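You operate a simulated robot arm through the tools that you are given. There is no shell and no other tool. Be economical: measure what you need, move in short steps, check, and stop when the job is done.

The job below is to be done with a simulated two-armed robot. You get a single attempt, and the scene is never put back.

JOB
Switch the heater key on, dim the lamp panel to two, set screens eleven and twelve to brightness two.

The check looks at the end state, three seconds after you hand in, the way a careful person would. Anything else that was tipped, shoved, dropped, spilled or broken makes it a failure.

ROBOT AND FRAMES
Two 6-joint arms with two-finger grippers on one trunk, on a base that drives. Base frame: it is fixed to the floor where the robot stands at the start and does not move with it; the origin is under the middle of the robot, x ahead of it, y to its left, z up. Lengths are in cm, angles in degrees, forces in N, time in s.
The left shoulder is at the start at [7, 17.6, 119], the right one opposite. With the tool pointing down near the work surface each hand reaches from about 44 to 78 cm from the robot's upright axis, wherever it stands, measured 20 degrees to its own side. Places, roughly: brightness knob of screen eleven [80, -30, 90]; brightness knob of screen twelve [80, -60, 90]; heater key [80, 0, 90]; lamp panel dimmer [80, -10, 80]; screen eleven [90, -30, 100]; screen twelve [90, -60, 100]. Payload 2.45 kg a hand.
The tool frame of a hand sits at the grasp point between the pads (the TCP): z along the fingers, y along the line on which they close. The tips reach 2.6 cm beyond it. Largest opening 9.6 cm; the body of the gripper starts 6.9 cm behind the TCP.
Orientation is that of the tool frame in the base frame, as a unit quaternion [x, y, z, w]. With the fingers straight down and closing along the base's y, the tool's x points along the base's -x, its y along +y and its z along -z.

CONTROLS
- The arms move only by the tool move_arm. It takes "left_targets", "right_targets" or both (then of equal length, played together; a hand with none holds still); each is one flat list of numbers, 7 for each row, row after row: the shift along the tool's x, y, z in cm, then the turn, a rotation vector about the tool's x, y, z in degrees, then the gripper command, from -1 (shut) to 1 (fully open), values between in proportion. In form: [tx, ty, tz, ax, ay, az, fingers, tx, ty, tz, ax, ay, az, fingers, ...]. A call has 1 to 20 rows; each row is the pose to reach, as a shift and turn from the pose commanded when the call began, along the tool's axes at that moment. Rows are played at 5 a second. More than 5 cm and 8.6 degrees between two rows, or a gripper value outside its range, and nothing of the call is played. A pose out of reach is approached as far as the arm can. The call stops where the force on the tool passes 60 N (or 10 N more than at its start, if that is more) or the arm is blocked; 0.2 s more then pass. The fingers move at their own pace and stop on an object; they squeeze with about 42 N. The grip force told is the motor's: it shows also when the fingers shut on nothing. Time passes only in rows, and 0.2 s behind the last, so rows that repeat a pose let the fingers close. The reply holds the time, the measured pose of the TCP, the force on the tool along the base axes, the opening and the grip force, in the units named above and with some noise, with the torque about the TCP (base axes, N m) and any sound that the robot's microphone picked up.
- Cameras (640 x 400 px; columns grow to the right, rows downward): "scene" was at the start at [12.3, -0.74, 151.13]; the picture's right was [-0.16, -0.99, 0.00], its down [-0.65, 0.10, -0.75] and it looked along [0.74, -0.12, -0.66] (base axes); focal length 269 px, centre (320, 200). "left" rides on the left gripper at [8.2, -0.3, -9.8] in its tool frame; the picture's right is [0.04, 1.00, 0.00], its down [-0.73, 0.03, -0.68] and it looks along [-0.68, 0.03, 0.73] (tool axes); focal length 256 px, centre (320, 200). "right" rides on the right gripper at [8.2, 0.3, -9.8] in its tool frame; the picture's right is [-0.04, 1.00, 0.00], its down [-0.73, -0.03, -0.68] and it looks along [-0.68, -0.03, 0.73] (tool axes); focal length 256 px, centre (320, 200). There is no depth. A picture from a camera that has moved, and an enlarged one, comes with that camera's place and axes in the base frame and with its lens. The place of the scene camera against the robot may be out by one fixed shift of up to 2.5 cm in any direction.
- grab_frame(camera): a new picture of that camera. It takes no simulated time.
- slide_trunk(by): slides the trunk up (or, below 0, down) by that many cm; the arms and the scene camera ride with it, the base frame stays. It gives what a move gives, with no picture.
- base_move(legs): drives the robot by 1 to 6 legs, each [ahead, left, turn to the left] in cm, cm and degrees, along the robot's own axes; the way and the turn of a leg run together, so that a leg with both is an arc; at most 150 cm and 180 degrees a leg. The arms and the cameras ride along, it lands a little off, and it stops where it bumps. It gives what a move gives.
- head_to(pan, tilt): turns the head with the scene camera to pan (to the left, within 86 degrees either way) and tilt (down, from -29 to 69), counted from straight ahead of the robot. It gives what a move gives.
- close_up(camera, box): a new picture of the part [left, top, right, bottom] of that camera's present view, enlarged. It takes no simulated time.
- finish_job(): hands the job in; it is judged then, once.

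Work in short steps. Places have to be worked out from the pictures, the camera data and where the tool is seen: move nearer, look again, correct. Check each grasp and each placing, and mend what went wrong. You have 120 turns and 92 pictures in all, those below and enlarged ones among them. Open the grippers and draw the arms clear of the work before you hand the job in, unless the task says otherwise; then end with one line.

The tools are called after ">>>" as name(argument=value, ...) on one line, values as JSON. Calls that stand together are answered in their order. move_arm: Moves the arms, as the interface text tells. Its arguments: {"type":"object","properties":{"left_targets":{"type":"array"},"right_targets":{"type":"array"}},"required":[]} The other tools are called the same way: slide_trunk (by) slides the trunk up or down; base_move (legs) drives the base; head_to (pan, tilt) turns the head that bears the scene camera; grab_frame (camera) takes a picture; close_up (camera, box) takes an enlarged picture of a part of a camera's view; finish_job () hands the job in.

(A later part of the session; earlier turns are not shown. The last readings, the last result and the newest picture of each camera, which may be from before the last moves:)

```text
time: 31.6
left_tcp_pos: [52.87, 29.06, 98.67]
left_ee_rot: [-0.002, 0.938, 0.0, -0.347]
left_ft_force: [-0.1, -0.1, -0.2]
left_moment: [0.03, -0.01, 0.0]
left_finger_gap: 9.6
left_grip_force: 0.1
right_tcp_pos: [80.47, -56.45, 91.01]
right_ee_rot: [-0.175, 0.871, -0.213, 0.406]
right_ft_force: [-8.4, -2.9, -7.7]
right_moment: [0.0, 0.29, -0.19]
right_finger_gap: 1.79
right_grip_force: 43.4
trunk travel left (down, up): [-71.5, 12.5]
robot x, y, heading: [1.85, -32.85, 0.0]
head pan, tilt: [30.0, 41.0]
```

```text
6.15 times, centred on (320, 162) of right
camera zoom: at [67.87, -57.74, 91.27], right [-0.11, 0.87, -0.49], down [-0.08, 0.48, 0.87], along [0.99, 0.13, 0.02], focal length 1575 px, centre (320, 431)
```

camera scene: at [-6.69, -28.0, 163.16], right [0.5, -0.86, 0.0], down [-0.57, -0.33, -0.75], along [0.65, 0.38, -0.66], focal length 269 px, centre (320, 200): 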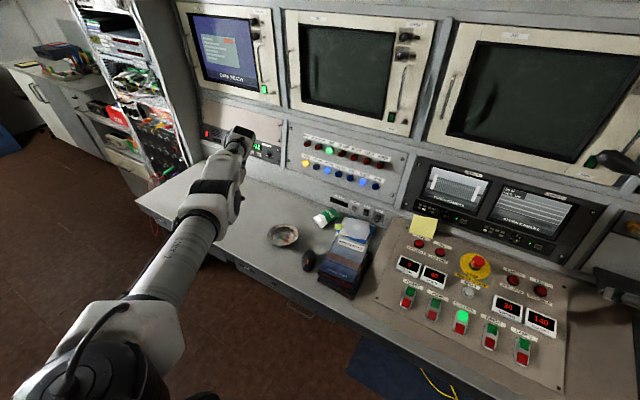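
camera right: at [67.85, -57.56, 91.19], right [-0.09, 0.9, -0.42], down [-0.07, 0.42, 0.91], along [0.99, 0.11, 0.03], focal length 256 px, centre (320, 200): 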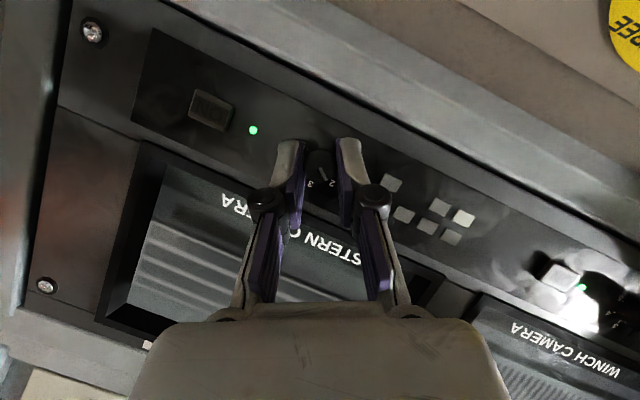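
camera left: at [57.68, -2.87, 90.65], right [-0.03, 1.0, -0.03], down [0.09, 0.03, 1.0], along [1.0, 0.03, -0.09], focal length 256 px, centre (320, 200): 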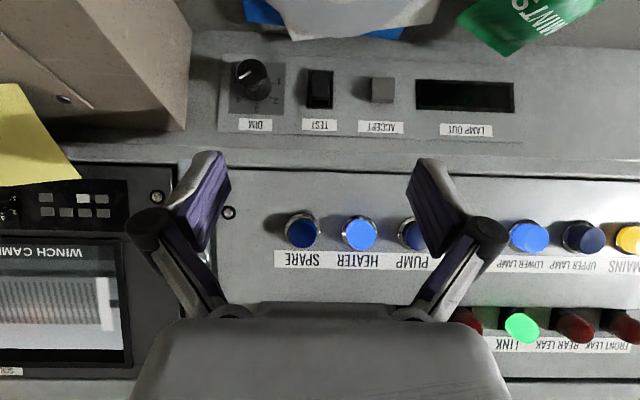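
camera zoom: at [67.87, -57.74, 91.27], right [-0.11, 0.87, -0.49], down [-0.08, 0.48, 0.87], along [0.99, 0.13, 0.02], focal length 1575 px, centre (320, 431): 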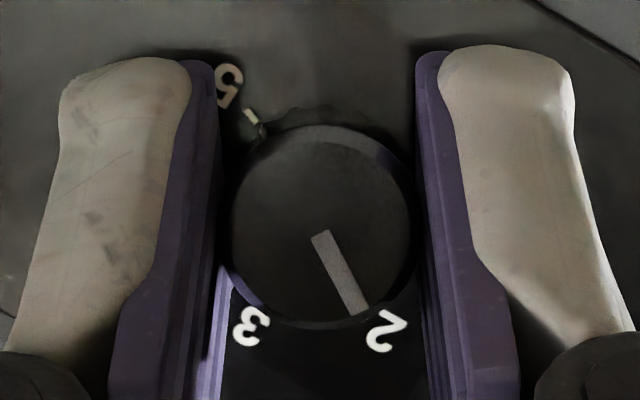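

The pointer now points at 2. I open and retreat along the tool, then look.

>>> move_arm(right_targets=[0, 0, 0, 0, 0, 0, -0.25, 0, 0, 0, 0, 0, 0, -0.25, 0, 0, -2, 0, 0, 0, -0.25, 0, 0, -4.5, 0, 0, 0, -0.25, 0, 0, -8, 0, 0, 0, -0.25])

>>> grab_frame(camera="right")

>>> close_up(camera="right", box=[230, 90, 390, 190])

```text
time: 32.8
left_tcp_pos: [52.72, 29.09, 98.64]
left_ee_rot: [-0.002, 0.938, 0.0, -0.347]
left_ft_force: [0.1, -0.5, 0.2]
left_moment: [-0.01, 0.01, 0.01]
left_finger_gap: 9.62
left_grip_force: 0.0
right_tcp_pos: [74.26, -54.4, 95.74]
right_ee_rot: [-0.174, 0.871, -0.214, 0.406]
right_ft_force: [-0.1, 0.3, 0.2]
right_moment: [0.0, -0.02, -0.01]
right_finger_gap: 3.6
right_grip_force: 0.0
trunk travel left (down, up): [-71.5, 12.5]
robot x, y, heading: [1.84, -33.31, -0.0]
head pan, tilt: [30.0, 41.0]
```

```text
56 pictures are left
camera right: at [61.55, -55.87, 96.03], right [-0.11, 0.87, -0.49], down [-0.08, 0.48, 0.87], along [0.99, 0.13, 0.02], focal length 256 px, centre (320, 200)
```

right: 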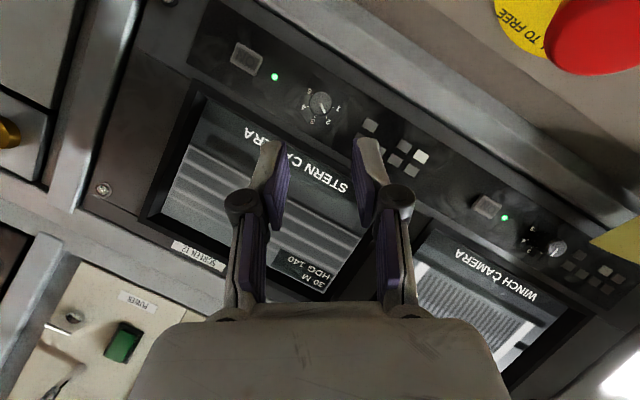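

```text
4.00 times, centred on (310, 140) of right
camera zoom: at [61.55, -55.87, 96.03], right [-0.11, 0.87, -0.49], down [-0.08, 0.48, 0.87], along [0.99, 0.13, 0.02], focal length 1024 px, centre (360, 440)
```

zoom: 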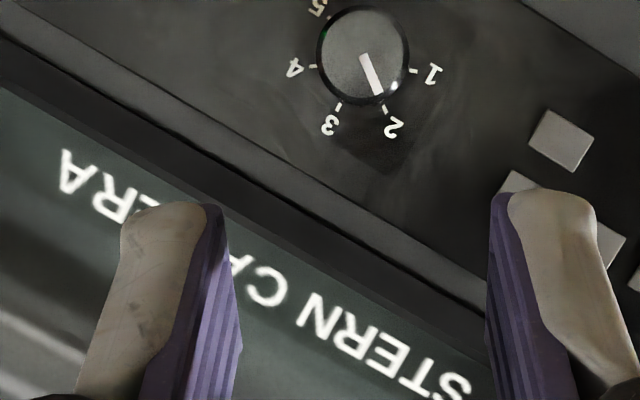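

Screen 12's pointer sits on 2. For knob 11 I note the sticky note's corner near [81, −31, 88], so I'll start rolled to about −65° and end at about −10° to keep clear of it. I roll the hand in free space now.

>>> move_arm(right_targets=[0, 0, -0.3, -3.54, 0, 7.27, -0.46, 0, 0, -0.6, -7.08, 0, 14.5, -0.46, 0, 0, -0.9, -10.6, 0, 21.8, -0.46, 0, 0, -1, -14.2, 0, 29.1, -0.46, 0, 0, -1, -17.7, 0, 36.3, -0.46, 0, 0, -1, -21.2, 0, 43.6, -0.46, 0, 0, -1, -24.8, 0, 50.9, -0.46, 0, 0, -1, -28.3, 0, 58.1, -0.46, 0, 0, -1, -31.9, 0, 65.4, -0.46, 0, 0, -1, -35.4, 0, 72.7, -0.46, 0, 0, -1, -39, 0, 80, -0.46, 0, 0, -1, -42.5, 0, 87.2, -0.46])

```text
time: 35.4
left_tcp_pos: [52.96, 28.96, 98.76]
left_ee_rot: [-0.002, 0.938, 0.0, -0.348]
left_ft_force: [-0.7, 0.1, 0.0]
left_moment: [-0.01, -0.02, 0.0]
left_finger_gap: 9.58
left_grip_force: 0.1
right_tcp_pos: [73.57, -54.26, 96.2]
right_ee_rot: [0.339, 0.764, 0.418, 0.355]
right_ft_force: [-0.8, 0.0, 0.1]
right_moment: [0.0, 0.02, 0.01]
right_finger_gap: 2.6
right_grip_force: 0.1
trunk travel left (down, up): [-71.5, 12.5]
robot x, y, heading: [1.67, -32.89, 0.2]
head pan, tilt: [30.0, 41.0]
```

Roll reached. I drive 18 cm left to put knob 11 in front of the right hand.

>>> base_move(legs=[[0, 18, 0]])

>>> grab_frame(camera="right")

```text
time: 36.9
left_tcp_pos: [52.75, 47.12, 98.67]
left_ee_rot: [-0.003, 0.938, 0.001, -0.348]
left_ft_force: [-0.1, -0.9, 0.1]
left_moment: [0.04, 0.01, 0.0]
left_finger_gap: 9.63
left_grip_force: 0.0
right_tcp_pos: [73.57, -36.11, 96.31]
right_ee_rot: [0.337, 0.765, 0.418, 0.355]
right_ft_force: [-0.1, -0.3, -1.1]
right_moment: [0.02, 0.03, 0.0]
right_finger_gap: 2.61
right_grip_force: 0.0
trunk travel left (down, up): [-71.5, 12.5]
robot x, y, heading: [1.7, -14.91, 0.1]
head pan, tilt: [30.0, 41.0]
```

```text
54 pictures are left
camera right: at [61.3, -33.3, 98.2], right [0.24, 0.39, 0.89], down [-0.18, -0.88, 0.44], along [0.95, -0.27, -0.14], focal length 256 px, centre (320, 200)
```

right: 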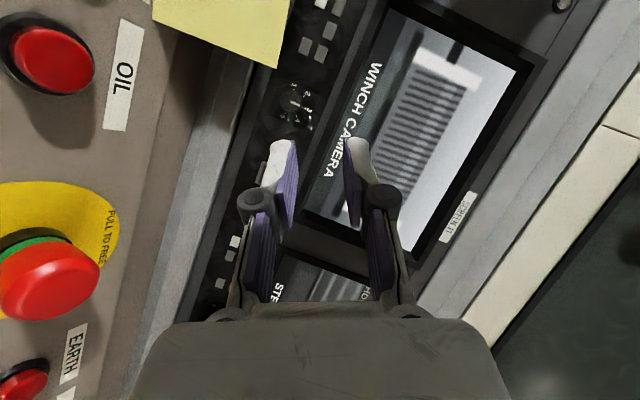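

>>> close_up(camera="right", box=[240, 40, 360, 140])

```text
4.00 times, centred on (300, 90) of right
camera zoom: at [61.3, -33.3, 98.2], right [0.24, 0.39, 0.89], down [-0.18, -0.88, 0.44], along [0.95, -0.27, -0.14], focal length 1024 px, centre (400, 640)
```

zoom: 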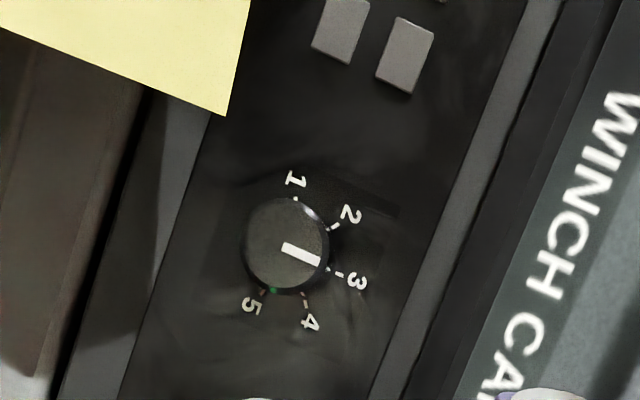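

Knob 11 is at ≈[81.2, −32.7, 90.05], still on 3; the note's corner is ~2.5 cm away. Approaching: lateral part first, stopping 1 cm short.

>>> move_arm(right_targets=[-0.15, -1.2, 1.5, 0, 0, 0, -0.46, -0.15, -2.38, 3, 0, 0, 0, -0.46, -0.15, -2.38, 5, 0, 0, 0, -0.46, -0.15, -2.38, 6.5, 0, 0, 0, -0.46, -0.15, -2.38, 7.8, 0, 0, 0, -0.46])

>>> grab_frame(camera="right")

```text
time: 38.1
left_tcp_pos: [52.78, 47.21, 98.63]
left_ee_rot: [-0.003, 0.937, 0.0, -0.348]
left_ft_force: [0.3, -0.7, 0.4]
left_moment: [0.01, 0.01, -0.02]
left_finger_gap: 9.64
left_grip_force: 0.1
right_tcp_pos: [79.47, -34.1, 90.98]
right_ee_rot: [0.337, 0.765, 0.418, 0.356]
right_ft_force: [-1.0, -0.1, 0.4]
right_moment: [0.04, -0.02, -0.03]
right_finger_gap: 2.6
right_grip_force: 0.1
trunk travel left (down, up): [-71.5, 12.5]
robot x, y, heading: [1.91, -14.89, 0.2]
head pan, tilt: [30.0, 41.0]
```

```text
52 pictures are left
camera right: at [67.25, -31.31, 92.95], right [0.24, 0.39, 0.89], down [-0.19, -0.88, 0.44], along [0.95, -0.27, -0.14], focal length 256 px, centre (320, 200)
```

right: 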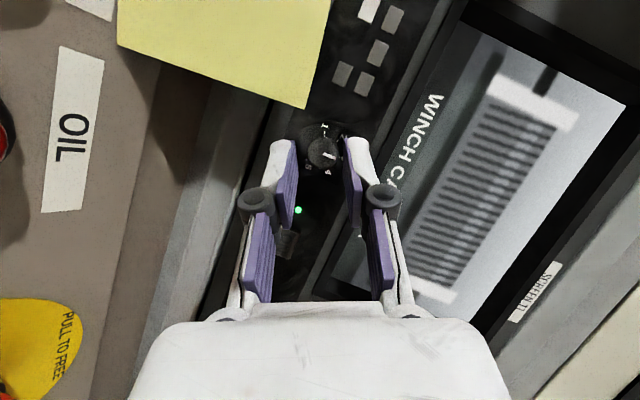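

The knob is centred and the note is clear of the fingertips. Going in 1.1 cm and closing.

>>> move_arm(right_targets=[0, 0.05, 0.6, 0, 0, 0, -0.46, 0, 0.05, 1.1, 0, 0, 0, -0.46, 0, 0.05, 1.1, 0, 0, 0, -0.7, 0, 0.05, 1.1, 0, 0, 0, -1, 0, 0.05, 1.1, 0, 0, 0, -1])

>>> grab_frame(camera="right")

```text
time: 39.3
left_tcp_pos: [52.71, 47.24, 98.79]
left_ee_rot: [-0.003, 0.938, 0.0, -0.348]
left_ft_force: [-0.4, -1.1, -0.7]
left_moment: [0.05, -0.03, 0.0]
left_finger_gap: 9.61
left_grip_force: 0.0
right_tcp_pos: [80.31, -33.53, 90.71]
right_ee_rot: [0.336, 0.765, 0.419, 0.355]
right_ft_force: [3.6, 1.5, 3.4]
right_moment: [0.07, -0.08, 0.07]
right_finger_gap: 1.76
right_grip_force: 43.2
trunk travel left (down, up): [-71.5, 12.5]
robot x, y, heading: [1.58, -14.83, 0.4]
head pan, tilt: [30.0, 41.0]
```

```text
51 pictures are left
camera right: at [68.16, -30.72, 92.65], right [0.24, 0.39, 0.89], down [-0.18, -0.88, 0.44], along [0.95, -0.27, -0.14], focal length 256 px, centre (320, 200)
```

right: 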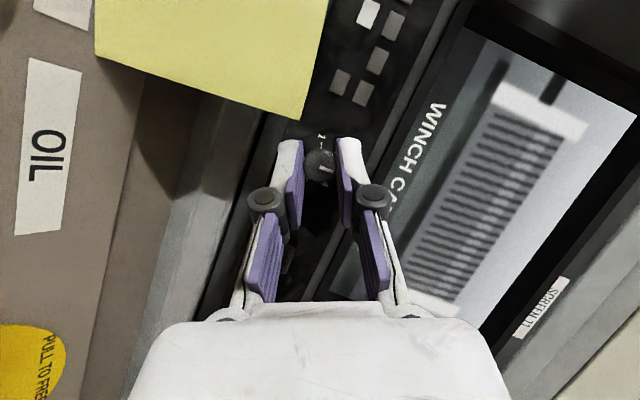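

Gripped. Turning counter-clockwise 56°.

>>> move_arm(right_targets=[0.01, 0.15, 0, 3.5, 0, -7.19, -1, 0.04, 0.29, 0.02, 7, 0, -14.38, -1, 0.08, 0.43, 0.04, 10.5, 0, -21.6, -1, 0.145, 0.56, 0.07, 14, 0, -28.8, -1, 0.22, 0.68, 0.11, 17.5, 0, -36, -1, 0.315, 0.79, 0.15, 21, 0, -43.2, -1, 0.42, 0.88, 0.2, 24.5, 0, -50.3, -1, 0.42, 0.88, 0.2, 24.5, 0, -50.3, -1])

>>> grab_frame(camera="right")

>>> close_up(camera="right", box=[270, 130, 370, 195])

```text
time: 41.1
left_tcp_pos: [52.58, 47.1, 98.67]
left_ee_rot: [-0.003, 0.938, 0.001, -0.347]
left_ft_force: [-0.3, -0.8, -0.3]
left_moment: [-0.03, 0.05, 0.0]
left_finger_gap: 9.59
left_grip_force: 0.1
right_tcp_pos: [80.52, -32.87, 91.16]
right_ee_rot: [0.048, 0.904, 0.062, 0.419]
right_ft_force: [-9.7, -2.2, -9.6]
right_moment: [-0.13, 0.24, -0.26]
right_finger_gap: 1.74
right_grip_force: 43.1
trunk travel left (down, up): [-71.5, 12.5]
robot x, y, heading: [1.86, -14.85, 0.2]
head pan, tilt: [30.0, 41.0]
```

```text
50 pictures are left
camera right: at [67.8, -32.17, 91.25], right [0.06, 0.98, 0.18], down [-0.05, -0.18, 0.98], along [1.0, -0.07, 0.04], focal length 256 px, centre (320, 200)
```

right: 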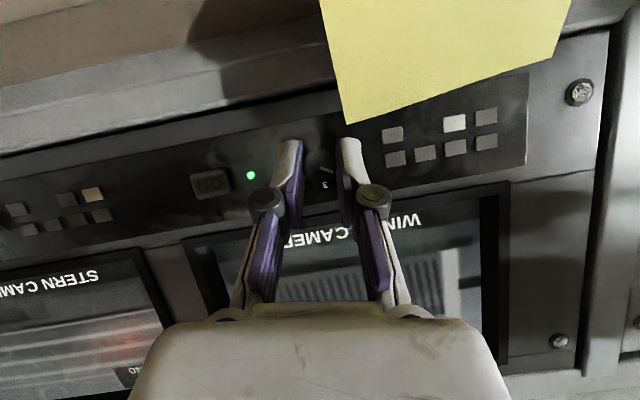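

```text
6.15 times, centred on (320, 162) of right
camera zoom: at [67.8, -32.17, 91.25], right [0.06, 0.98, 0.18], down [-0.05, -0.18, 0.98], along [1.0, -0.07, 0.04], focal length 1575 px, centre (320, 431)
```

zoom: 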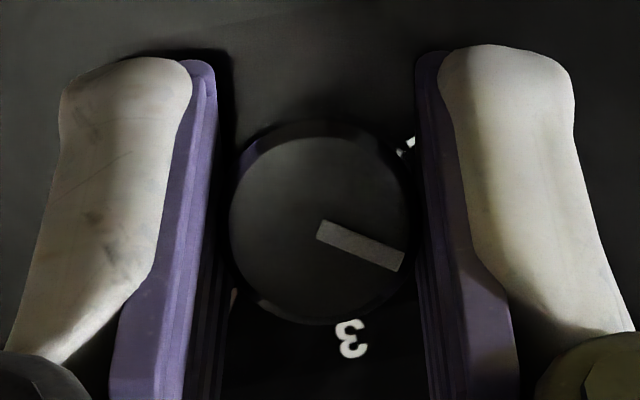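

The pointer is about 59° from 3, slightly beyond 2 (≈55°). I turn back 4°.

>>> move_arm(right_targets=[0, -0.07, 0, -1.75, 0, 3.6, -1, 0, -0.07, 0, -1.75, 0, 3.6, -1])

>>> close_up(camera="right", box=[270, 130, 370, 195])

```text
time: 41.7
left_tcp_pos: [52.68, 47.05, 98.92]
left_ee_rot: [-0.003, 0.937, 0.0, -0.348]
left_ft_force: [-0.1, 0.4, -0.1]
left_moment: [-0.02, 0.01, 0.02]
left_finger_gap: 9.59
left_grip_force: 0.1
right_tcp_pos: [80.42, -32.98, 91.08]
right_ee_rot: [0.07, 0.901, 0.09, 0.419]
right_ft_force: [-15.8, -1.9, -12.7]
right_moment: [-0.09, 0.39, 0.0]
right_finger_gap: 1.74
right_grip_force: 42.8
trunk travel left (down, up): [-71.5, 12.5]
robot x, y, heading: [2.26, -14.89, 0.2]
head pan, tilt: [30.0, 41.0]
```

```text
6.15 times, centred on (320, 162) of right
camera zoom: at [67.81, -32.02, 91.3], right [0.08, 0.97, 0.25], down [-0.05, -0.25, 0.97], along [1.0, -0.09, 0.03], focal length 1575 px, centre (320, 431)
```

zoom: 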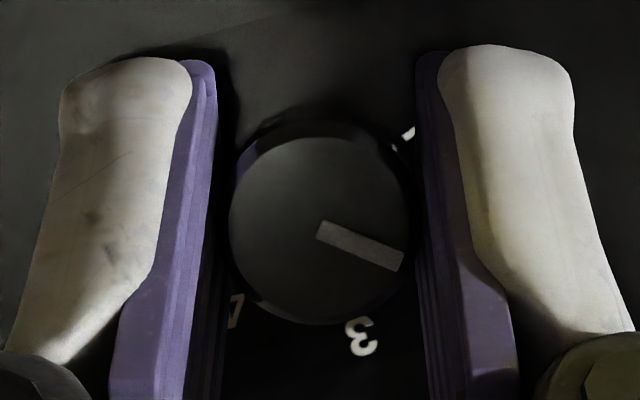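

Pointer is now on 2 (54° from 3). I open slightly and back straight out.

>>> move_arm(right_targets=[0, 0, 0, 0, 0, 0, -0.5, 0, 0, 0, 0, 0, 0, -0.5, 0, 0, -2, 0, 0, 0, -0.5, 0, 0, -4.5, 0, 0, 0, -0.5, 0, 0, -8, 0, 0, 0, -0.5])

>>> close_up(camera="right", box=[210, 30, 450, 190])

```text
time: 42.9
left_tcp_pos: [52.48, 47.18, 98.77]
left_ee_rot: [-0.002, 0.938, 0.0, -0.347]
left_ft_force: [-0.8, -0.1, 0.6]
left_moment: [0.0, -0.02, 0.0]
left_finger_gap: 9.61
left_grip_force: 0.0
right_tcp_pos: [74.24, -33.76, 96.48]
right_ee_rot: [0.069, 0.901, 0.09, 0.42]
right_ft_force: [0.0, -0.6, -0.1]
right_moment: [0.04, 0.01, -0.02]
right_finger_gap: 2.4
right_grip_force: 0.1
trunk travel left (down, up): [-71.5, 12.5]
robot x, y, heading: [2.02, -15.09, 0.4]
head pan, tilt: [30.0, 41.0]
```

```text
2.50 times, centred on (330, 110) of right
camera zoom: at [61.65, -32.78, 96.55], right [0.08, 0.97, 0.25], down [-0.06, -0.25, 0.97], along [1.0, -0.09, 0.04], focal length 640 px, centre (295, 425)
```

zoom: 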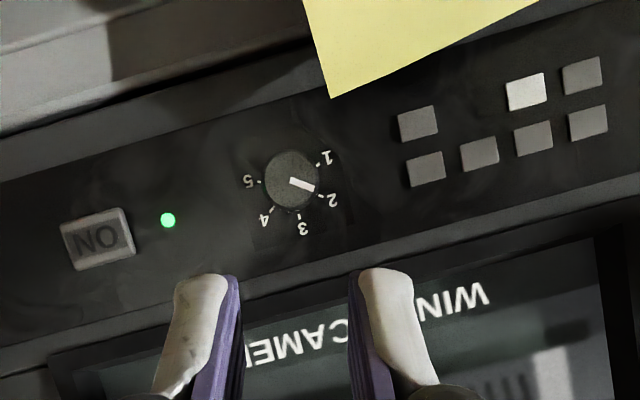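

Screen 11's pointer sits on 2. Next the dimmer: I pull the right hand back and change it to a steeper pitch (30°), rolled −32°, before driving left.

>>> move_arm(right_targets=[-0.1, 0.2, -1.75, -4.15, 5.15, 2.6, -0.25, -0.25, 0.4, -3.5, -8.3, 10.3, 5.2, -0.25, -0.4, 0.6, -5.2, -12.4, 15.4, 7.8, -0.25, -0.5, 0.86, -7, -16.6, 20.6, 10.4, -0.25])

>>> base_move(legs=[[-8, 0, 0], [0, 28, 0]])

>>> head_to(pan=-12, tilt=45)

>>> grab_frame(camera="scene")

>>> grab_frame(camera="right")

```text
time: 43.9
left_tcp_pos: [52.68, 47.1, 98.78]
left_ee_rot: [-0.003, 0.938, 0.0, -0.347]
left_ft_force: [0.5, -0.9, -0.6]
left_moment: [-0.02, -0.01, 0.01]
left_finger_gap: 9.61
left_grip_force: 0.1
right_tcp_pos: [69.14, -33.61, 101.34]
right_ee_rot: [0.074, 0.928, 0.268, 0.248]
right_ft_force: [-0.7, -0.8, -0.1]
right_moment: [0.02, -0.02, 0.0]
right_finger_gap: 3.6
right_grip_force: 0.0
trunk travel left (down, up): [-71.5, 12.5]
robot x, y, heading: [1.84, -14.57, 0.1]
head pan, tilt: [30.0, 41.0]
```

```text
time: 46.5
left_tcp_pos: [44.62, 74.34, 98.65]
left_ee_rot: [-0.003, 0.938, 0.0, -0.346]
left_ft_force: [-1.6, 0.1, 0.6]
left_moment: [0.02, 0.01, 0.01]
left_finger_gap: 9.6
left_grip_force: 0.1
right_tcp_pos: [61.24, -6.45, 101.18]
right_ee_rot: [0.073, 0.929, 0.265, 0.249]
right_ft_force: [-0.6, -0.5, 0.1]
right_moment: [0.0, 0.01, -0.01]
right_finger_gap: 3.59
right_grip_force: 0.0
trunk travel left (down, up): [-71.5, 12.5]
robot x, y, heading: [-5.76, 12.86, 0.4]
head pan, tilt: [30.0, 41.0]
```

```text
time: 47.6
left_tcp_pos: [44.7, 74.49, 98.65]
left_ee_rot: [-0.003, 0.938, -0.001, -0.348]
left_ft_force: [-0.1, -0.4, -0.4]
left_moment: [0.01, 0.0, 0.02]
left_finger_gap: 9.59
left_grip_force: 0.1
right_tcp_pos: [61.2, -6.32, 101.28]
right_ee_rot: [0.074, 0.929, 0.266, 0.248]
right_ft_force: [-0.2, 1.0, 0.0]
right_moment: [0.0, 0.01, 0.01]
right_finger_gap: 3.59
right_grip_force: 0.0
trunk travel left (down, up): [-71.5, 12.5]
robot x, y, heading: [-6.46, 12.57, -0.1]
head pan, tilt: [-12.0, 45.0]
```

```text
46 pictures are left
camera scene: at [5.77, 11.56, 154.58], right [-0.2, -0.98, 0.0], down [-0.69, 0.14, -0.71], along [0.69, -0.14, -0.71], focal length 269 px, centre (320, 200)
```

scene: 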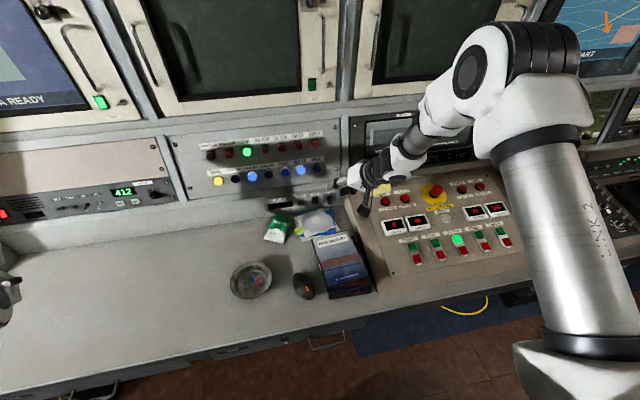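

```text
45 pictures are left
camera right: at [49.33, -8.36, 105.13], right [0.04, 0.84, 0.55], down [0.3, -0.53, 0.79], along [0.95, 0.13, -0.27], focal length 256 px, centre (320, 200)
```

right: 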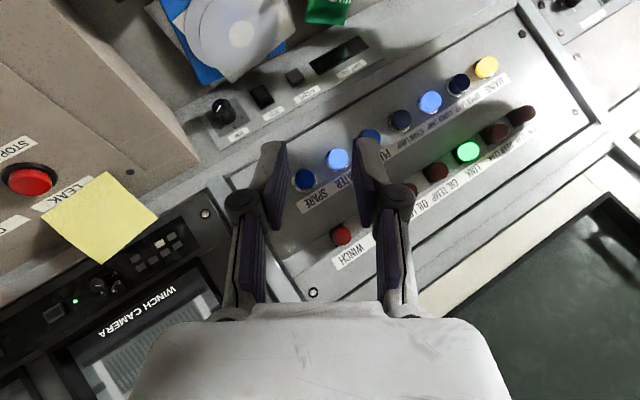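

The beige box's rear top corner is ≈[77, −14, 84], so DIM has ~6 cm free on its right; I'll use rolls between about −5° and +35° with three regrips. Zoom on DIM for its exact place.

>>> close_up(camera="right", box=[160, 60, 320, 160])

>>> close_up(camera="scene", box=[250, 170, 410, 310])

```text
4.00 times, centred on (240, 110) of right
camera zoom: at [49.33, -8.36, 105.13], right [0.04, 0.84, 0.55], down [0.3, -0.53, 0.79], along [0.95, 0.13, -0.27], focal length 1024 px, centre (640, 560)
```

zoom: 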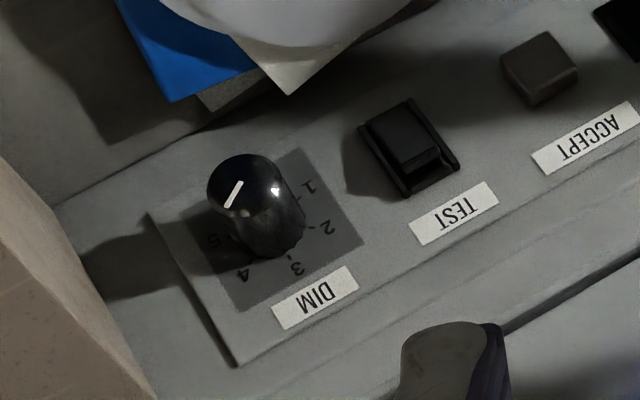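

```text
2.86 times, centred on (330, 240) of scene
camera zoom: at [5.77, 11.56, 154.58], right [-0.2, -0.98, 0.0], down [-0.69, 0.14, -0.71], along [0.69, -0.14, -0.71], focal length 768 px, centre (291, 86)
```

zoom: 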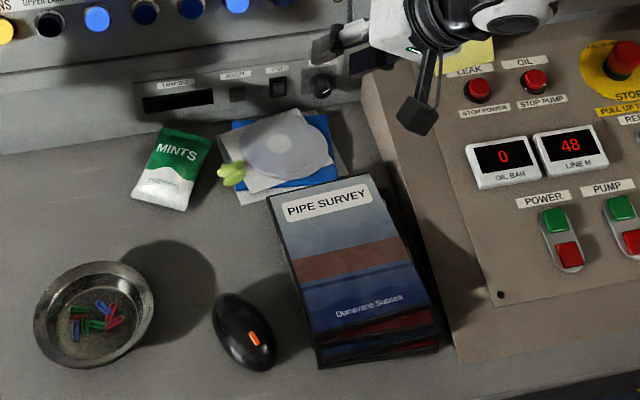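

DIM cap ≈ [77.8, −8.25, 78.5]; CD, book and mints lie clear below. I drive 8 cm ahead.

>>> base_move(legs=[[8, 0, 0]])

```text
time: 48.6
left_tcp_pos: [52.63, 74.43, 98.79]
left_ee_rot: [-0.002, 0.938, 0.0, -0.347]
left_ft_force: [0.2, 1.1, -0.7]
left_moment: [0.01, 0.02, -0.01]
left_finger_gap: 9.6
left_grip_force: 0.1
right_tcp_pos: [69.01, -6.38, 101.42]
right_ee_rot: [0.073, 0.929, 0.266, 0.248]
right_ft_force: [-0.9, 0.0, -0.4]
right_moment: [0.01, 0.01, 0.0]
right_finger_gap: 3.59
right_grip_force: 0.1
trunk travel left (down, up): [-71.5, 12.5]
robot x, y, heading: [1.74, 12.72, 0.0]
head pan, tilt: [-12.0, 45.0]
```

Now to the pre-grasp 7 cm short of DIM, rolled to −5°.

>>> move_arm(right_targets=[0.43, -2.06, 2.46, 4.7, 0, -2.7, -0.25, 0.86, -4.11, 4.92, 9.4, 0, -5.4, -0.25, 1.3, -6.17, 7.4, 14, 0, -8.1, -0.25, 1.73, -8.22, 9.84, 18.7, 0, -10.8, -0.25, 2.16, -10.28, 12.3, 23.4, 0, -13.5, -0.25])

>>> grab_frame(camera="right")

```text
time: 49.8
left_tcp_pos: [52.69, 74.44, 98.72]
left_ee_rot: [-0.002, 0.937, 0.0, -0.349]
left_ft_force: [0.9, 0.3, 0.5]
left_moment: [0.0, -0.01, 0.0]
left_finger_gap: 9.64
left_grip_force: 0.0
right_tcp_pos: [73.54, -8.77, 85.74]
right_ee_rot: [0.013, 0.965, 0.041, 0.258]
right_ft_force: [0.6, -0.7, 0.6]
right_moment: [0.02, 0.0, -0.04]
right_finger_gap: 3.62
right_grip_force: 0.2
trunk travel left (down, up): [-71.5, 12.5]
robot x, y, heading: [1.94, 12.89, 0.4]
head pan, tilt: [-12.0, 45.0]
```

```text
42 pictures are left
camera right: at [61.65, -8.75, 90.14], right [0.04, 0.99, 0.11], down [0.3, -0.11, 0.95], along [0.95, 0.0, -0.3], focal length 256 px, centre (320, 200)
```

right: 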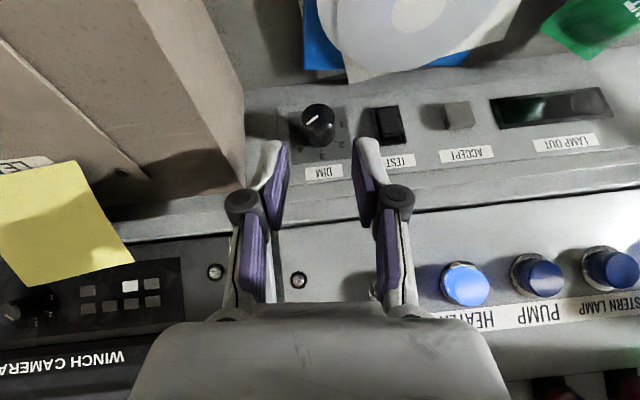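

Alignment matches the prediction. I advance 4.8 cm and look.

>>> move_arm(right_targets=[0.09, -0.11, 1.6, 0, 0, 0, -0.25, 0.09, -0.11, 3.2, 0, 0, 0, -0.25, 0.09, -0.11, 4.8, 0, 0, 0, -0.25])

>>> grab_frame(camera="right")

```text
time: 50.6
left_tcp_pos: [52.57, 74.57, 98.6]
left_ee_rot: [-0.001, 0.938, 0.001, -0.347]
left_ft_force: [-0.5, 0.6, 0.4]
left_moment: [0.0, -0.01, -0.01]
left_finger_gap: 9.59
left_grip_force: 0.0
right_tcp_pos: [75.72, -8.57, 81.72]
right_ee_rot: [0.013, 0.965, 0.041, 0.258]
right_ft_force: [0.4, 0.2, 0.4]
right_moment: [-0.02, 0.03, 0.0]
right_finger_gap: 3.59
right_grip_force: 0.2
trunk travel left (down, up): [-71.5, 12.5]
robot x, y, heading: [1.6, 12.8, 0.2]
head pan, tilt: [-12.0, 45.0]
```

```text
41 pictures are left
camera right: at [63.73, -8.61, 86.08], right [0.04, 0.99, 0.11], down [0.3, -0.11, 0.95], along [0.95, -0.01, -0.3], focal length 256 px, centre (320, 200)
```

right: 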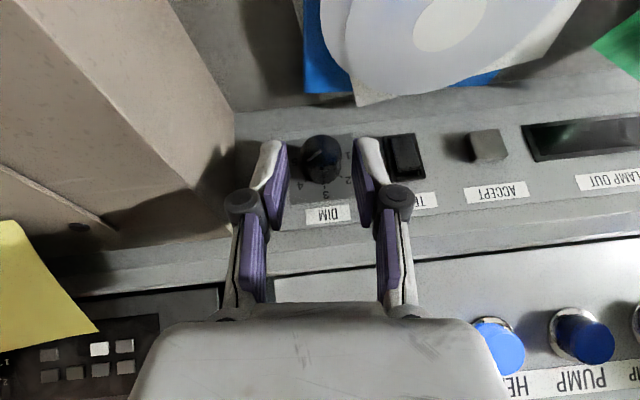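

Centred, TEST is clear of the finger. Going in 1.85 cm and closing.

>>> move_arm(right_targets=[0, 0, 1, 0, 0, 0, -0.3, 0, 0, 1.85, 0, 0, 0, -0.3, 0, 0, 1.85, 0, 0, 0, -0.6, 0, 0, 1.85, 0, 0, 0, -1, 0, 0, 1.85, 0, 0, 0, -1])

>>> grab_frame(camera="right")

>>> close_up(camera="right", box=[260, 130, 380, 210])

```text
time: 51.8
left_tcp_pos: [52.6, 74.42, 98.71]
left_ee_rot: [-0.001, 0.937, 0.0, -0.348]
left_ft_force: [0.7, -0.4, 0.0]
left_moment: [0.04, -0.06, -0.02]
left_finger_gap: 9.59
left_grip_force: 0.0
right_tcp_pos: [76.47, -8.38, 80.13]
right_ee_rot: [0.013, 0.965, 0.042, 0.258]
right_ft_force: [-0.1, -2.4, -0.6]
right_moment: [-0.03, -0.32, 0.05]
right_finger_gap: 2.56
right_grip_force: 44.9
trunk travel left (down, up): [-71.5, 12.5]
robot x, y, heading: [1.76, 12.66, 0.1]
head pan, tilt: [-12.0, 45.0]
```

```text
40 pictures are left
camera right: at [64.68, -8.43, 84.45], right [0.04, 0.99, 0.11], down [0.3, -0.11, 0.95], along [0.95, 0.0, -0.3], focal length 256 px, centre (320, 200)
```

right: 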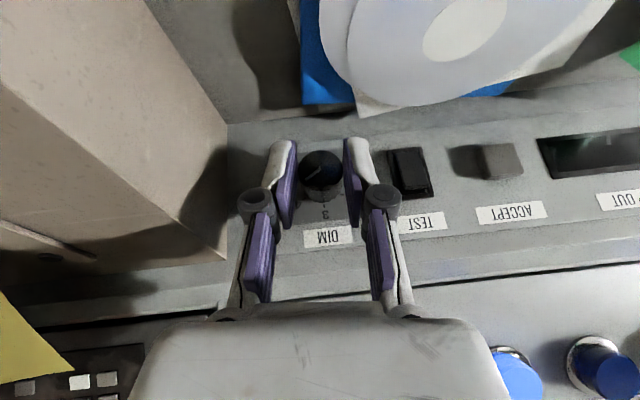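

```text
5.00 times, centred on (320, 170) of right
camera zoom: at [64.68, -8.43, 84.45], right [0.04, 0.99, 0.11], down [0.3, -0.11, 0.95], along [0.95, 0.0, -0.3], focal length 1280 px, centre (320, 350)
```

zoom: 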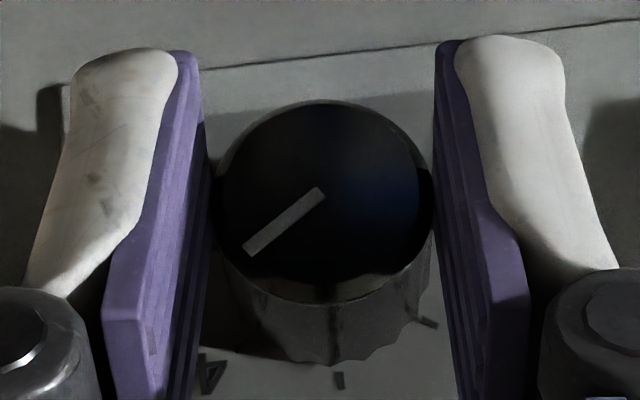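

Gripped. First turn: 40° counter-clockwise about the horizontal axis.

>>> move_arm(right_targets=[0.01, 0.2, 0.01, 6.93, 0, -4, -1, 0.03, 0.395, 0.05, 13.86, 0, -8, -1, 0.06, 0.58, 0.11, 20.8, 0, -12, -1, 0.11, 0.76, 0.19, 27.7, 0, -16, -1, 0.17, 0.92, 0.29, 34.64, 0, -20, -1, 0.17, 0.92, 0.29, 34.64, 0, -20, -1])

>>> grab_frame(camera="right")

>>> close_up(camera="right", box=[260, 130, 380, 210])

```text
time: 53.2
left_tcp_pos: [52.76, 74.7, 98.52]
left_ee_rot: [-0.002, 0.937, -0.001, -0.348]
left_ft_force: [0.3, -0.7, -0.4]
left_moment: [0.03, 0.0, 0.01]
left_finger_gap: 9.59
left_grip_force: 0.0
right_tcp_pos: [76.99, -7.15, 80.16]
right_ee_rot: [-0.078, 0.921, -0.291, 0.248]
right_ft_force: [39.9, 11.4, 13.8]
right_moment: [0.01, -0.79, 0.57]
right_finger_gap: 2.52
right_grip_force: 45.6
right hand out of reach, approached as far as the arm can: row 1, 2
trunk travel left (down, up): [-71.5, 12.5]
robot x, y, heading: [1.86, 12.81, -0.1]
head pan, tilt: [-12.0, 45.0]
```

```text
38 pictures are left
camera right: at [65.13, -4.37, 83.38], right [0.04, 0.83, -0.56], down [0.29, 0.52, 0.8], along [0.96, -0.19, -0.22], focal length 256 px, centre (320, 200)
```

right: 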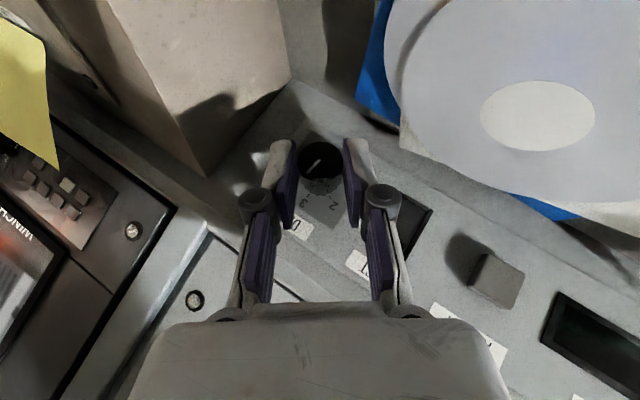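

```text
5.00 times, centred on (320, 170) of right
camera zoom: at [65.13, -4.37, 83.38], right [0.04, 0.83, -0.56], down [0.29, 0.52, 0.8], along [0.96, -0.19, -0.22], focal length 1280 px, centre (320, 350)
```

zoom: 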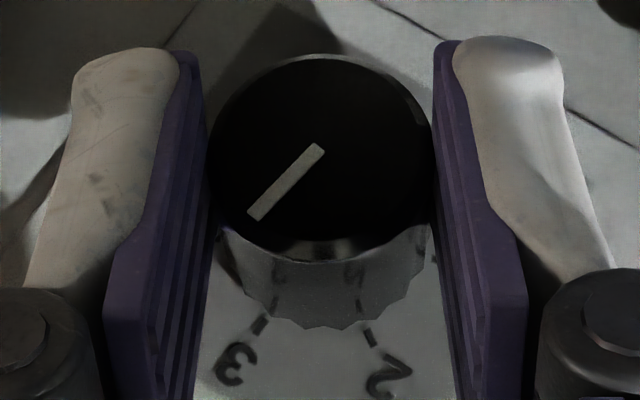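

The knob turned with the fingers. I open, see where the hand settles, then roll back 40° around the knob with the fingers open.

>>> move_arm(right_targets=[0, 0, 0, 0, 0, 0, -0.25, 0, 0, 0, 0, 0, 0, -0.25])

>>> close_up(camera="right", box=[240, 120, 400, 220])

```text
time: 53.8
left_tcp_pos: [52.58, 74.5, 98.67]
left_ee_rot: [-0.002, 0.938, 0.0, -0.348]
left_ft_force: [-0.6, 0.6, 0.5]
left_moment: [-0.03, -0.02, 0.01]
left_finger_gap: 9.6
left_grip_force: 0.0
right_tcp_pos: [76.65, -7.44, 79.67]
right_ee_rot: [-0.077, 0.922, -0.29, 0.243]
right_ft_force: [0.5, -0.5, 0.1]
right_moment: [0.01, 0.02, 0.02]
right_finger_gap: 3.59
right_grip_force: 0.0
trunk travel left (down, up): [-71.5, 12.5]
robot x, y, heading: [1.87, 12.59, 0.2]
head pan, tilt: [-12.0, 45.0]
```

```text
4.00 times, centred on (320, 170) of right
camera zoom: at [64.61, -4.62, 83.09], right [0.04, 0.83, -0.56], down [0.3, 0.52, 0.8], along [0.95, -0.2, -0.23], focal length 1024 px, centre (320, 320)
```

zoom: 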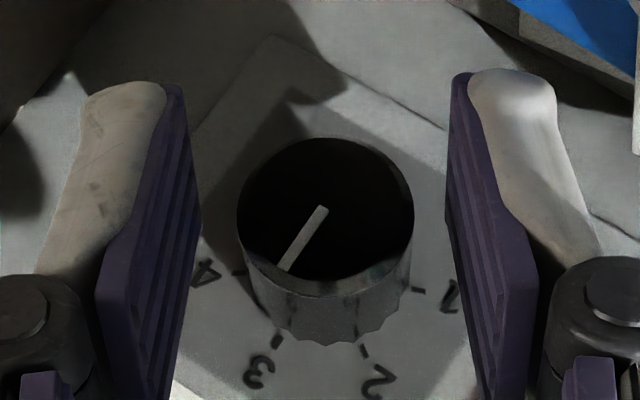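

The dimmer snapped to 3 (it has detents), and nothing else moved. I roll the open hand back 45° around the knob.

>>> move_arm(right_targets=[0.01, -0.19, 0.01, -6.5, 0, 3.75, -0.25, 0.02, -0.37, 0.04, -13, 0, 7.5, -0.25, 0.055, -0.55, 0.09, -19.5, 0, 11.25, -0.25, 0.1, -0.72, 0.17, -26, 0, 15, -0.25, 0.15, -0.87, 0.26, -32.5, 0, 18.75, -0.25, 0.21, -1.01, 0.36, -39, 0, 22.5, -0.25])

>>> grab_frame(camera="right")

```text
time: 55.2
left_tcp_pos: [52.61, 74.47, 98.75]
left_ee_rot: [-0.002, 0.938, 0.001, -0.347]
left_ft_force: [0.1, -0.3, 0.4]
left_moment: [0.01, 0.0, 0.0]
left_finger_gap: 9.6
left_grip_force: 0.0
right_tcp_pos: [76.17, -8.41, 79.72]
right_ee_rot: [0.01, 0.97, 0.019, 0.243]
right_ft_force: [0.2, 0.3, -0.1]
right_moment: [0.01, -0.05, -0.01]
right_finger_gap: 3.6
right_grip_force: 0.1
right hand out of reach, approached as far as the arm can: row 6
trunk travel left (down, up): [-71.5, 12.5]
robot x, y, heading: [1.64, 12.55, 0.3]
head pan, tilt: [-12.0, 45.0]
```

```text
35 pictures are left
camera right: at [64.31, -8.32, 84.43], right [0.04, 1.0, 0.06], down [0.33, -0.07, 0.94], along [0.94, -0.02, -0.33], focal length 256 px, centre (320, 200)
```

right: 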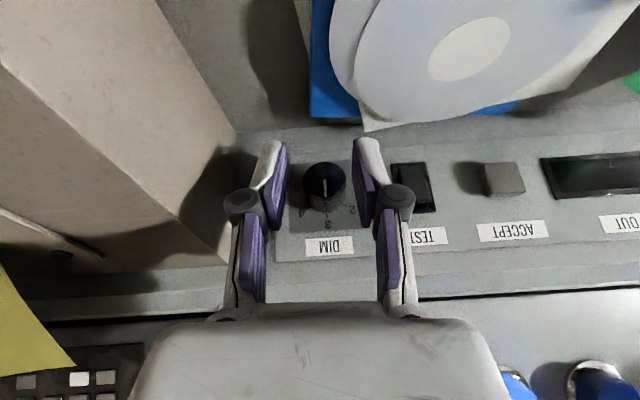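

The pointer is exactly on 3. I nudge 0.4 cm in and grip again.

>>> move_arm(right_targets=[-0.35, 0, 0.2, 0, 0, 0, -0.3, -0.35, 0, 0.2, 0, 0, 0, -0.6, -0.35, 0, 0.2, 0, 0, 0, -1, -0.35, 0, 0.2, 0, 0, 0, -1])

```text
time: 56.2
left_tcp_pos: [52.49, 74.73, 98.55]
left_ee_rot: [-0.003, 0.938, -0.001, -0.348]
left_ft_force: [0.2, 0.2, 0.2]
left_moment: [-0.03, -0.02, 0.0]
left_finger_gap: 9.59
left_grip_force: 0.0
right_tcp_pos: [76.43, -8.29, 79.66]
right_ee_rot: [0.008, 0.97, 0.018, 0.242]
right_ft_force: [-3.5, 13.4, -2.6]
right_moment: [0.22, -0.12, 0.42]
right_finger_gap: 2.48
right_grip_force: 45.2
trunk travel left (down, up): [-71.5, 12.5]
robot x, y, heading: [1.8, 12.44, 0.4]
head pan, tilt: [-12.0, 45.0]
```

Gripped. Turning 48° counter-clockwise towards 2.

>>> move_arm(right_targets=[0.01, 0.16, 0.01, 7, 0, -3.88, -1, 0.02, 0.32, 0.04, 14, 0, -7.76, -1, 0.05, 0.475, 0.09, 21, 0, -11.6, -1, 0.09, 0.62, 0.155, 28, 0, -15.5, -1, 0.13, 0.75, 0.24, 35, 0, -19.4, -1, 0.19, 0.87, 0.34, 42, 0, -23.3, -1, 0.19, 0.87, 0.34, 42, 0, -23.3, -1])

>>> close_up(camera="right", box=[240, 120, 400, 220])

```text
time: 57.8
left_tcp_pos: [52.6, 74.7, 98.62]
left_ee_rot: [-0.003, 0.937, -0.001, -0.348]
left_ft_force: [-0.2, -0.3, -0.1]
left_moment: [0.01, -0.02, 0.01]
left_finger_gap: 9.61
left_grip_force: 0.0
right_tcp_pos: [76.55, -7.42, 79.36]
right_ee_rot: [-0.098, 0.894, -0.376, 0.223]
right_ft_force: [2.6, 12.7, 1.8]
right_moment: [0.07, -0.59, 0.89]
right_finger_gap: 2.5
right_grip_force: 45.3
right hand out of reach, approached as far as the arm can: row 1
trunk travel left (down, up): [-71.5, 12.5]
robot x, y, heading: [1.58, 12.45, -0.0]
head pan, tilt: [-12.0, 45.0]
```

```text
4.00 times, centred on (320, 170) of right
camera zoom: at [64.72, -3.82, 82.46], right [0.03, 0.71, -0.7], down [0.33, 0.66, 0.68], along [0.94, -0.25, -0.21], focal length 1024 px, centre (320, 320)
```

zoom: 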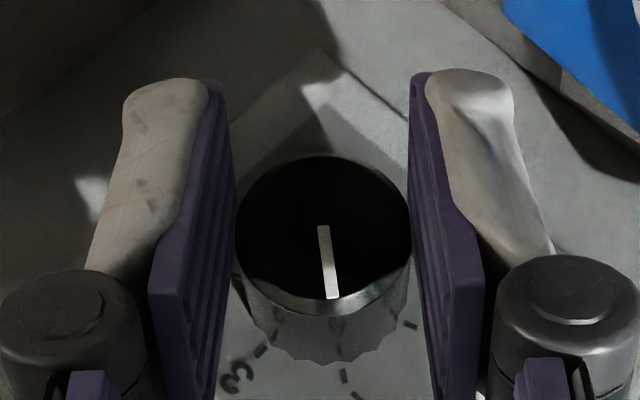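

The pointer is practically at 2. I release and back out along the tool, then look.

>>> move_arm(right_targets=[0, 0, 0, 0, 0, 0, -0.25, 0, 0, 0, 0, 0, 0, -0.25])

>>> close_up(camera="right", box=[240, 120, 400, 220])

```text
time: 58.4
left_tcp_pos: [52.63, 74.59, 98.67]
left_ee_rot: [-0.002, 0.938, -0.001, -0.347]
left_ft_force: [-0.3, 0.5, 0.1]
left_moment: [0.0, -0.01, 0.01]
left_finger_gap: 9.6
left_grip_force: 0.1
right_tcp_pos: [76.46, -7.65, 79.33]
right_ee_rot: [-0.097, 0.894, -0.376, 0.222]
right_ft_force: [0.5, 0.1, -0.8]
right_moment: [-0.03, 0.0, -0.03]
right_finger_gap: 3.63
right_grip_force: 0.0
trunk travel left (down, up): [-71.5, 12.5]
robot x, y, heading: [1.66, 12.99, 0.1]
head pan, tilt: [-12.0, 45.0]
```

```text
4.00 times, centred on (320, 170) of right
camera zoom: at [64.68, -4.0, 82.44], right [0.03, 0.71, -0.7], down [0.33, 0.66, 0.68], along [0.94, -0.25, -0.22], focal length 1024 px, centre (320, 320)
```

zoom: 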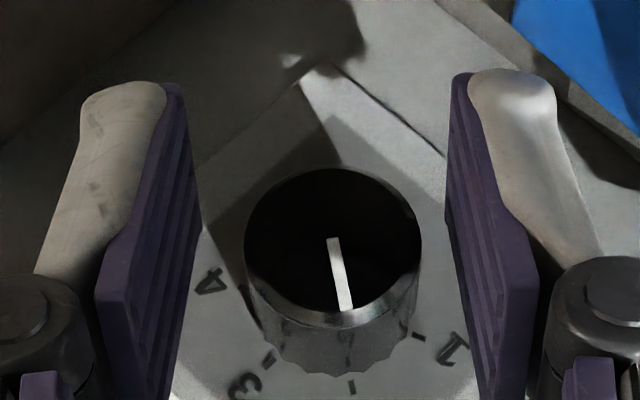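

Dimmer stays at 2. I withdraw along the tool, then drive the base back.

>>> move_arm(right_targets=[0, 0, -1.5, 0, 0, 0, -0.25, 0, 0, -3, 0, 0, 0, -0.25, 0, 0, -5, 0, 0, 0, -0.25])

>>> base_move(legs=[[-15, 0, 0]])

>>> slide_trunk(by=10)

>>> grab_frame(camera="right")

>>> grab_frame(camera="scene")

```text
time: 59.2
left_tcp_pos: [52.52, 74.61, 98.72]
left_ee_rot: [-0.002, 0.938, 0.0, -0.347]
left_ft_force: [-0.5, -0.9, 0.4]
left_moment: [-0.01, -0.05, 0.01]
left_finger_gap: 9.59
left_grip_force: 0.2
right_tcp_pos: [73.95, -4.42, 82.57]
right_ee_rot: [-0.097, 0.895, -0.375, 0.222]
right_ft_force: [0.1, -0.7, 0.2]
right_moment: [-0.02, 0.02, 0.01]
right_finger_gap: 3.59
right_grip_force: 0.1
trunk travel left (down, up): [-71.5, 12.5]
robot x, y, heading: [1.75, 12.65, 0.3]
head pan, tilt: [-12.0, 45.0]
```

```text
time: 60.6
left_tcp_pos: [37.37, 74.57, 98.69]
left_ee_rot: [-0.003, 0.938, 0.0, -0.348]
left_ft_force: [0.4, 1.6, -0.5]
left_moment: [0.01, 0.03, 0.0]
left_finger_gap: 9.57
left_grip_force: 0.1
right_tcp_pos: [58.93, -4.37, 82.48]
right_ee_rot: [-0.098, 0.894, -0.376, 0.222]
right_ft_force: [0.1, 0.1, -0.1]
right_moment: [0.03, 0.0, -0.02]
right_finger_gap: 3.6
right_grip_force: 0.1
trunk travel left (down, up): [-71.5, 12.5]
robot x, y, heading: [-13.3, 12.51, 0.2]
head pan, tilt: [-12.0, 45.0]
```

```text
time: 62.0
left_tcp_pos: [37.39, 74.57, 108.69]
left_ee_rot: [-0.003, 0.937, 0.0, -0.348]
left_ft_force: [-0.1, 0.2, 0.5]
left_moment: [0.01, -0.04, 0.0]
left_finger_gap: 9.62
left_grip_force: 0.1
right_tcp_pos: [58.96, -4.53, 92.49]
right_ee_rot: [-0.099, 0.895, -0.375, 0.223]
right_ft_force: [-0.5, -0.5, -0.8]
right_moment: [0.01, 0.01, -0.01]
right_finger_gap: 3.61
right_grip_force: 0.1
trunk travel left (down, up): [-81.5, 2.5]
robot x, y, heading: [-13.7, 12.62, 0.3]
head pan, tilt: [-12.0, 45.0]
```

```text
32 pictures are left
camera right: at [47.14, -0.84, 95.61], right [0.03, 0.71, -0.7], down [0.33, 0.66, 0.68], along [0.94, -0.25, -0.22], focal length 256 px, centre (320, 200)
```

right: 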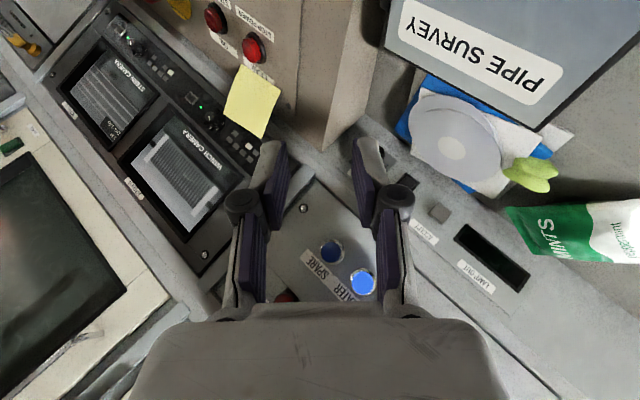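

```text
31 pictures are left
camera scene: at [-1.49, 11.56, 164.58], right [-0.2, -0.98, 0.0], down [-0.69, 0.14, -0.71], along [0.69, -0.14, -0.71], focal length 269 px, centre (320, 200)
```

scene: 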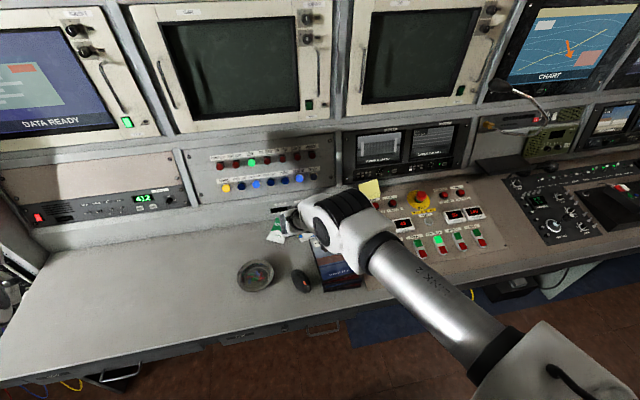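

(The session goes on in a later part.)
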